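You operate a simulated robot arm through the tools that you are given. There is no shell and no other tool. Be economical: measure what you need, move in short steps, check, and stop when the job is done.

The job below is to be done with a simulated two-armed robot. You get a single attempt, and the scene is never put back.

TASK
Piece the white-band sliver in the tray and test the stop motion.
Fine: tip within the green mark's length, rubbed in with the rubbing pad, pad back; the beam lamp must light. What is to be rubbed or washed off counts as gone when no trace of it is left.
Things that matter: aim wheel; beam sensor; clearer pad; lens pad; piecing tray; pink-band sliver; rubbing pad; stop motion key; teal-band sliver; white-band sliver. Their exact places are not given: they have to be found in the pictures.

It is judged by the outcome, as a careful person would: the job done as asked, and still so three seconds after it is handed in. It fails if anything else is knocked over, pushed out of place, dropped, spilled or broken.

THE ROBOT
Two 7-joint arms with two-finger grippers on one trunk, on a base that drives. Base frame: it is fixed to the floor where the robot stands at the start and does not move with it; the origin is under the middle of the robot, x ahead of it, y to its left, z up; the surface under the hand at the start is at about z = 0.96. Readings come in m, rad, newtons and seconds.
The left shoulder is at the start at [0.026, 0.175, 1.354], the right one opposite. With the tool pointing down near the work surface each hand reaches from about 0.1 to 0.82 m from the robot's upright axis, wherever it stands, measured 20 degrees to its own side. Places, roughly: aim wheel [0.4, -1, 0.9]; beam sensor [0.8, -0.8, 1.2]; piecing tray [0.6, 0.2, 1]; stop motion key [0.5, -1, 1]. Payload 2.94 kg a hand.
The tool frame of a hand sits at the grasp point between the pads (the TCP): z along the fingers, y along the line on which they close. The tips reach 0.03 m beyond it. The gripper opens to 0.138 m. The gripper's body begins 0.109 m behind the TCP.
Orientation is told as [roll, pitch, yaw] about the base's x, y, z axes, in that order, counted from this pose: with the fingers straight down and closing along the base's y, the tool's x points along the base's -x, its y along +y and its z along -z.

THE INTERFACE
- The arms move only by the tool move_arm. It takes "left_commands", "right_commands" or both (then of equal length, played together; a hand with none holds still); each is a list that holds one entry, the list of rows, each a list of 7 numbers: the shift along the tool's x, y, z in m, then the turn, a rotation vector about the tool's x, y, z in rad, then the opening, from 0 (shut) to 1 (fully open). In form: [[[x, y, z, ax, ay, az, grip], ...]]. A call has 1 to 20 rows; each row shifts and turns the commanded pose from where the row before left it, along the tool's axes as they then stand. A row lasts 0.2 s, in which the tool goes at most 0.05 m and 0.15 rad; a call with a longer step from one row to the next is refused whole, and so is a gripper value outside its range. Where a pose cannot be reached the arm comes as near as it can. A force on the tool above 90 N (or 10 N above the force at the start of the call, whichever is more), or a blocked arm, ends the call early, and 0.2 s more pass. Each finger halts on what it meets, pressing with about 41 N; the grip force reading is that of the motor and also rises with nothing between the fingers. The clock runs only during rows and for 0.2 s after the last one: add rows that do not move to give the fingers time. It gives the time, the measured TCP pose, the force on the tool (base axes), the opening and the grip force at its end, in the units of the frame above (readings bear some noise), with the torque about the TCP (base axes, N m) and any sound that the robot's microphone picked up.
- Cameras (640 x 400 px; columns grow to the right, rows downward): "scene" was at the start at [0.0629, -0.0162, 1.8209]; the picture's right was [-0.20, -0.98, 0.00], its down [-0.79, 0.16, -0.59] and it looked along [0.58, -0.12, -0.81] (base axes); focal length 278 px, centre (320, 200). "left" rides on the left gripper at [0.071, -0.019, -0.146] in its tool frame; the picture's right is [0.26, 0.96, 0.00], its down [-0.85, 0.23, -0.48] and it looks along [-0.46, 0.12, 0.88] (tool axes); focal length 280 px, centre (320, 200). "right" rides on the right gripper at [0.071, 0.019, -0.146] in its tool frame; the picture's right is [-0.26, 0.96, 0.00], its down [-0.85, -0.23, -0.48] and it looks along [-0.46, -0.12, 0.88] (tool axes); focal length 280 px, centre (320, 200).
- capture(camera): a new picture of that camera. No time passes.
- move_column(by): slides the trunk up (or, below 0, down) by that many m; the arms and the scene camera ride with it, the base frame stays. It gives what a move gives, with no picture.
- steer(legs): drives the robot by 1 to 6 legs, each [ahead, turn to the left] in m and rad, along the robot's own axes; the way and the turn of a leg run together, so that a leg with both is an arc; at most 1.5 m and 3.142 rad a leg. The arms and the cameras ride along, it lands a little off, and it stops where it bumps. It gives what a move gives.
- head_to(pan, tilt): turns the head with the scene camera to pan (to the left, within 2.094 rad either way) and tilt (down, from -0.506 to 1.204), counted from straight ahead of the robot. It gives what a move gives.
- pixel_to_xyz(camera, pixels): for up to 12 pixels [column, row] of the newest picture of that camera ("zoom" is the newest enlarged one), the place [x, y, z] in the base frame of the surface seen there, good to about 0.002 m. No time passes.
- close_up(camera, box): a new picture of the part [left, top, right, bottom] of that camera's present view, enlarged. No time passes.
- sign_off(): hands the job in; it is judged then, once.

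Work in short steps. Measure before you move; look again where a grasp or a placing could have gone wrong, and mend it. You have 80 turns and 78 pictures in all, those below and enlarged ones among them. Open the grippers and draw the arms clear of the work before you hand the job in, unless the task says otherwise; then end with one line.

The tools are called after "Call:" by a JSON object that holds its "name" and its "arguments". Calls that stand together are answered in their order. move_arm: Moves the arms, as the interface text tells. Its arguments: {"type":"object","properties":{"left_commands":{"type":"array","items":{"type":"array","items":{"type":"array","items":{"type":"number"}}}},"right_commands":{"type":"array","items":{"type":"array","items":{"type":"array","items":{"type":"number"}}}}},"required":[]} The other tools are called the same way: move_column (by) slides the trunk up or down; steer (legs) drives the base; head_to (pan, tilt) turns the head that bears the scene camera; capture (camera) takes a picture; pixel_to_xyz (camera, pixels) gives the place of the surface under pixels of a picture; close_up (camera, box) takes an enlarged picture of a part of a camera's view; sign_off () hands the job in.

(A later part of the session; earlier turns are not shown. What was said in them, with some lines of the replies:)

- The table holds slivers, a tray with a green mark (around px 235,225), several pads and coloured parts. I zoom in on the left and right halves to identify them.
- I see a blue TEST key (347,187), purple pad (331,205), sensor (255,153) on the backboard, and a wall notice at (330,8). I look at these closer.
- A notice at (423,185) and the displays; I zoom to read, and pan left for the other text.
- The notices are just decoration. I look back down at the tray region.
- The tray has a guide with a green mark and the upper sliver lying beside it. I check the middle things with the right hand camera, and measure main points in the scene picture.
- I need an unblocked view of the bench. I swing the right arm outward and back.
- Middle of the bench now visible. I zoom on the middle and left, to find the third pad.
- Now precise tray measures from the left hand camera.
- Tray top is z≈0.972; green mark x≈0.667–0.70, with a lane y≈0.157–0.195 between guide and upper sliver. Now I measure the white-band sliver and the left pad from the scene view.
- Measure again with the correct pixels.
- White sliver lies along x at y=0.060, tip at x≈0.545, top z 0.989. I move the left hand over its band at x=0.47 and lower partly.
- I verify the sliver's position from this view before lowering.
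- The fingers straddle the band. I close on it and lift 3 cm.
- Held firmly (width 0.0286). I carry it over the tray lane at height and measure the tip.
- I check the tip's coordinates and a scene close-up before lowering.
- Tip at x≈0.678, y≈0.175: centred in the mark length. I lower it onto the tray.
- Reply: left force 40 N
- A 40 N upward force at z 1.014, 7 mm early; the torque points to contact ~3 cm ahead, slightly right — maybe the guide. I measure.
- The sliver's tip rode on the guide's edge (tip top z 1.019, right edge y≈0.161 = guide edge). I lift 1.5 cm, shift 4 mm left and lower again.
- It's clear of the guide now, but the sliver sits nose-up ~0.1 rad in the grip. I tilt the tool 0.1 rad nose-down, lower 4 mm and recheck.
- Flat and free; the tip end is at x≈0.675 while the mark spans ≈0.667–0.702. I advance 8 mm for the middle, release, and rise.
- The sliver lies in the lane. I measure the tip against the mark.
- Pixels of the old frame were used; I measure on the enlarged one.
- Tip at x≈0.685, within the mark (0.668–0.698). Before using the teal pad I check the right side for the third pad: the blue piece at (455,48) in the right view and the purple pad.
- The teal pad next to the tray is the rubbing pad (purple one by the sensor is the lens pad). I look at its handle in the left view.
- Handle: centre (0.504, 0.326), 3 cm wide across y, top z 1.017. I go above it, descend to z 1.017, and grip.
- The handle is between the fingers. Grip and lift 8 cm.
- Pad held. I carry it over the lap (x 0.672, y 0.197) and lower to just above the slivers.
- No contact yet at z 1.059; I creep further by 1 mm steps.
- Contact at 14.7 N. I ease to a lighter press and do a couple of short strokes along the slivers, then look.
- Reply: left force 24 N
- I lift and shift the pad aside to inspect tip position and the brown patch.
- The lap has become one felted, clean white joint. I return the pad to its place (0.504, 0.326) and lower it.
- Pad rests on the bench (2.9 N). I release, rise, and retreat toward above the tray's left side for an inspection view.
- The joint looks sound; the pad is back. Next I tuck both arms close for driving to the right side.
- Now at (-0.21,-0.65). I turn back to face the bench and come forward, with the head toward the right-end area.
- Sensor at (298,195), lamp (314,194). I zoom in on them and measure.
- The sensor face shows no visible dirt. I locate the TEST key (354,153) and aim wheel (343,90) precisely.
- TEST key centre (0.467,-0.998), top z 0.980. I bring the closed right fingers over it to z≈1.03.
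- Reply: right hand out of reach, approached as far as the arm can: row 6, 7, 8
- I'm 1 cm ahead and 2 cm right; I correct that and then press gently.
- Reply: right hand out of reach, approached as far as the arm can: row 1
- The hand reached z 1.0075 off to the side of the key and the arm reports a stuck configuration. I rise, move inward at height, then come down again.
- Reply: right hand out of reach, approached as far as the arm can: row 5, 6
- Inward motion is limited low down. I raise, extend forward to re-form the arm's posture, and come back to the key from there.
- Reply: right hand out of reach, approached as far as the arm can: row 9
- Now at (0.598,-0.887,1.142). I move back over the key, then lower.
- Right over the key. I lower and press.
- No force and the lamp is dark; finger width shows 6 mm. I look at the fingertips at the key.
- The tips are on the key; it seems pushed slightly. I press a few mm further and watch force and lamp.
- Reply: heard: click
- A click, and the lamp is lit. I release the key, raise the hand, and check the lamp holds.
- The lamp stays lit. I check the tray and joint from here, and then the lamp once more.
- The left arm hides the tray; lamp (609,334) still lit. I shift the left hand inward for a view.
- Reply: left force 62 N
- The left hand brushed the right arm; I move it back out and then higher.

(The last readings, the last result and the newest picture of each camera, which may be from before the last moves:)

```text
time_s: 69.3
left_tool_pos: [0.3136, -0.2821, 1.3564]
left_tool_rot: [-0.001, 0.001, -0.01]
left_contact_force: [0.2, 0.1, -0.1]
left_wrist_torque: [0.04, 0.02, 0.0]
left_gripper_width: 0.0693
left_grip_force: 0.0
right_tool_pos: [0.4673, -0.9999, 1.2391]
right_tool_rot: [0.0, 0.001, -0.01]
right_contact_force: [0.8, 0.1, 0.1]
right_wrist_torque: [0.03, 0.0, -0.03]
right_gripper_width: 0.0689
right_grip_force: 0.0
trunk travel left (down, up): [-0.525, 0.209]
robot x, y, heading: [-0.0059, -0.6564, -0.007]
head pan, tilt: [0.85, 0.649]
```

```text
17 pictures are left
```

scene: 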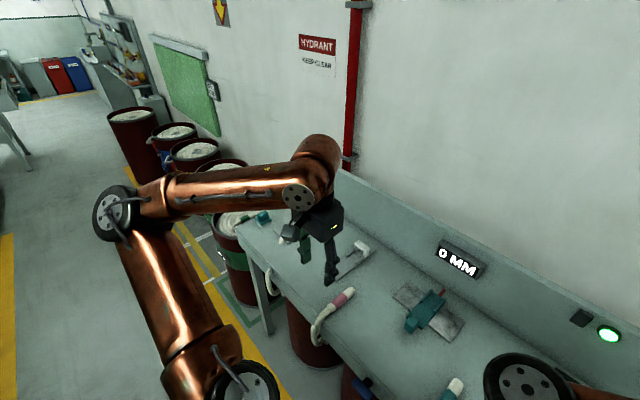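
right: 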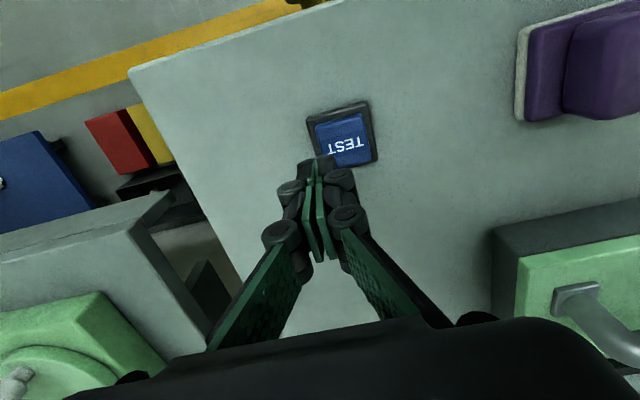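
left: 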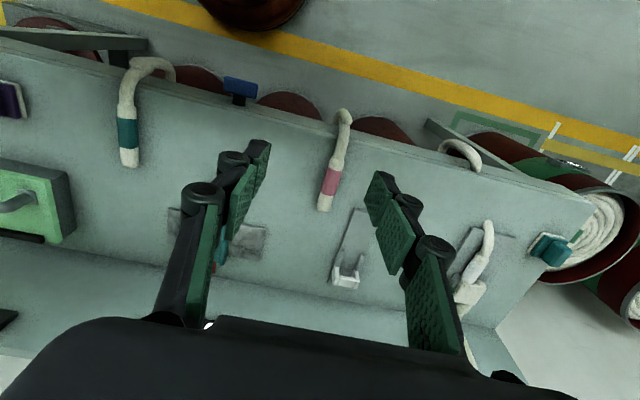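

Everything is in place in the left view; I zoom on the joint (470,265) and pad (550,250) to confirm.

Call:
{"name": "close_up", "arguments": {"camera": "left", "box": [430, 200, 590, 320]}}

Call:
{"name": "pixel_to_xyz", "arguments": {"camera": "zoom", "pixels": [[470, 190], [430, 165], [150, 350], [210, 260]]}}

```text
3.33 times, centred on (510, 260) of left
```

zoom: 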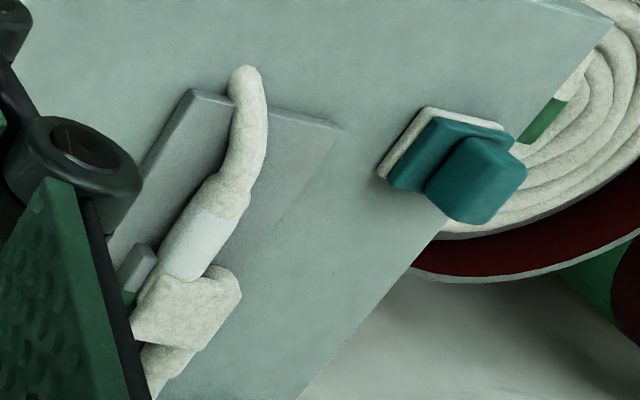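

```text
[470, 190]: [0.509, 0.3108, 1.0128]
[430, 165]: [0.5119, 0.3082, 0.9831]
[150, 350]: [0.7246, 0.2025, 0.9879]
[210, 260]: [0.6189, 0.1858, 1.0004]
```

Joint whole and pad home. I raise the right hand, open both grippers, and verify the lamp one last time.

Call:
{"name": "move_arm", "arguments": {"left_commands": [[[0, 0, 0, 0, 0, 0, 1], [0, 0, 0, 0, 0, 0, 1], [0, 0, 0, 0, 0, 0, 1], [0, 0, 0, 0, 0, 0, 1]]], "right_commands": [[[0, 0, -0.03, 0, 0, 0, 1], [0.02, 0, -0.03, 0, 0, 0, 1], [0.02, 0, -0.03, 0, 0, 0, 1], [0, 0, 0, 0, 0, 0, 1]]]}}

Call:
{"name": "close_up", "arguments": {"camera": "scene", "box": [400, 230, 640, 400]}}

```text
time_s: 70.3
left_tool_pos: [0.3139, -0.2823, 1.3576]
left_tool_rot: [0.0, -0.001, -0.011]
left_contact_force: [0.5, -0.6, -0.2]
left_wrist_torque: [0.04, 0.04, 0.02]
left_gripper_width: 0.1379
left_grip_force: 0.0
right_tool_pos: [0.4284, -0.997, 1.3284]
right_tool_rot: [0.0, 0.003, -0.008]
right_contact_force: [0.7, -1.1, 0.1]
right_wrist_torque: [0.0, 0.04, 0.01]
right_gripper_width: 0.138
right_grip_force: 0.1
trunk travel left (down, up): [-0.525, 0.209]
robot x, y, heading: [-0.0051, -0.6561, -0.015]
head pan, tilt: [0.85, 0.649]
```

```text
2.35 times, centred on (520, 315) of scene
```

zoom: 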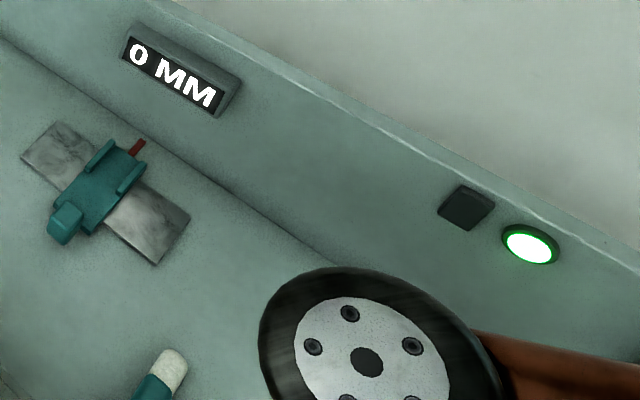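

The lamp stays lit, arms are clear, grippers open. I hand in.

Call:
{"name": "sign_off", "arguments": {}}

```text
The job is handed in.
```

The white-band sliver is pieced in the tray: its tip was laid inside the green mark's length and rubbed in, and the teal pad I took as the rubbing pad is back in its place. The stop-motion test lit the beam lamp, which was still lit when I handed the job in.
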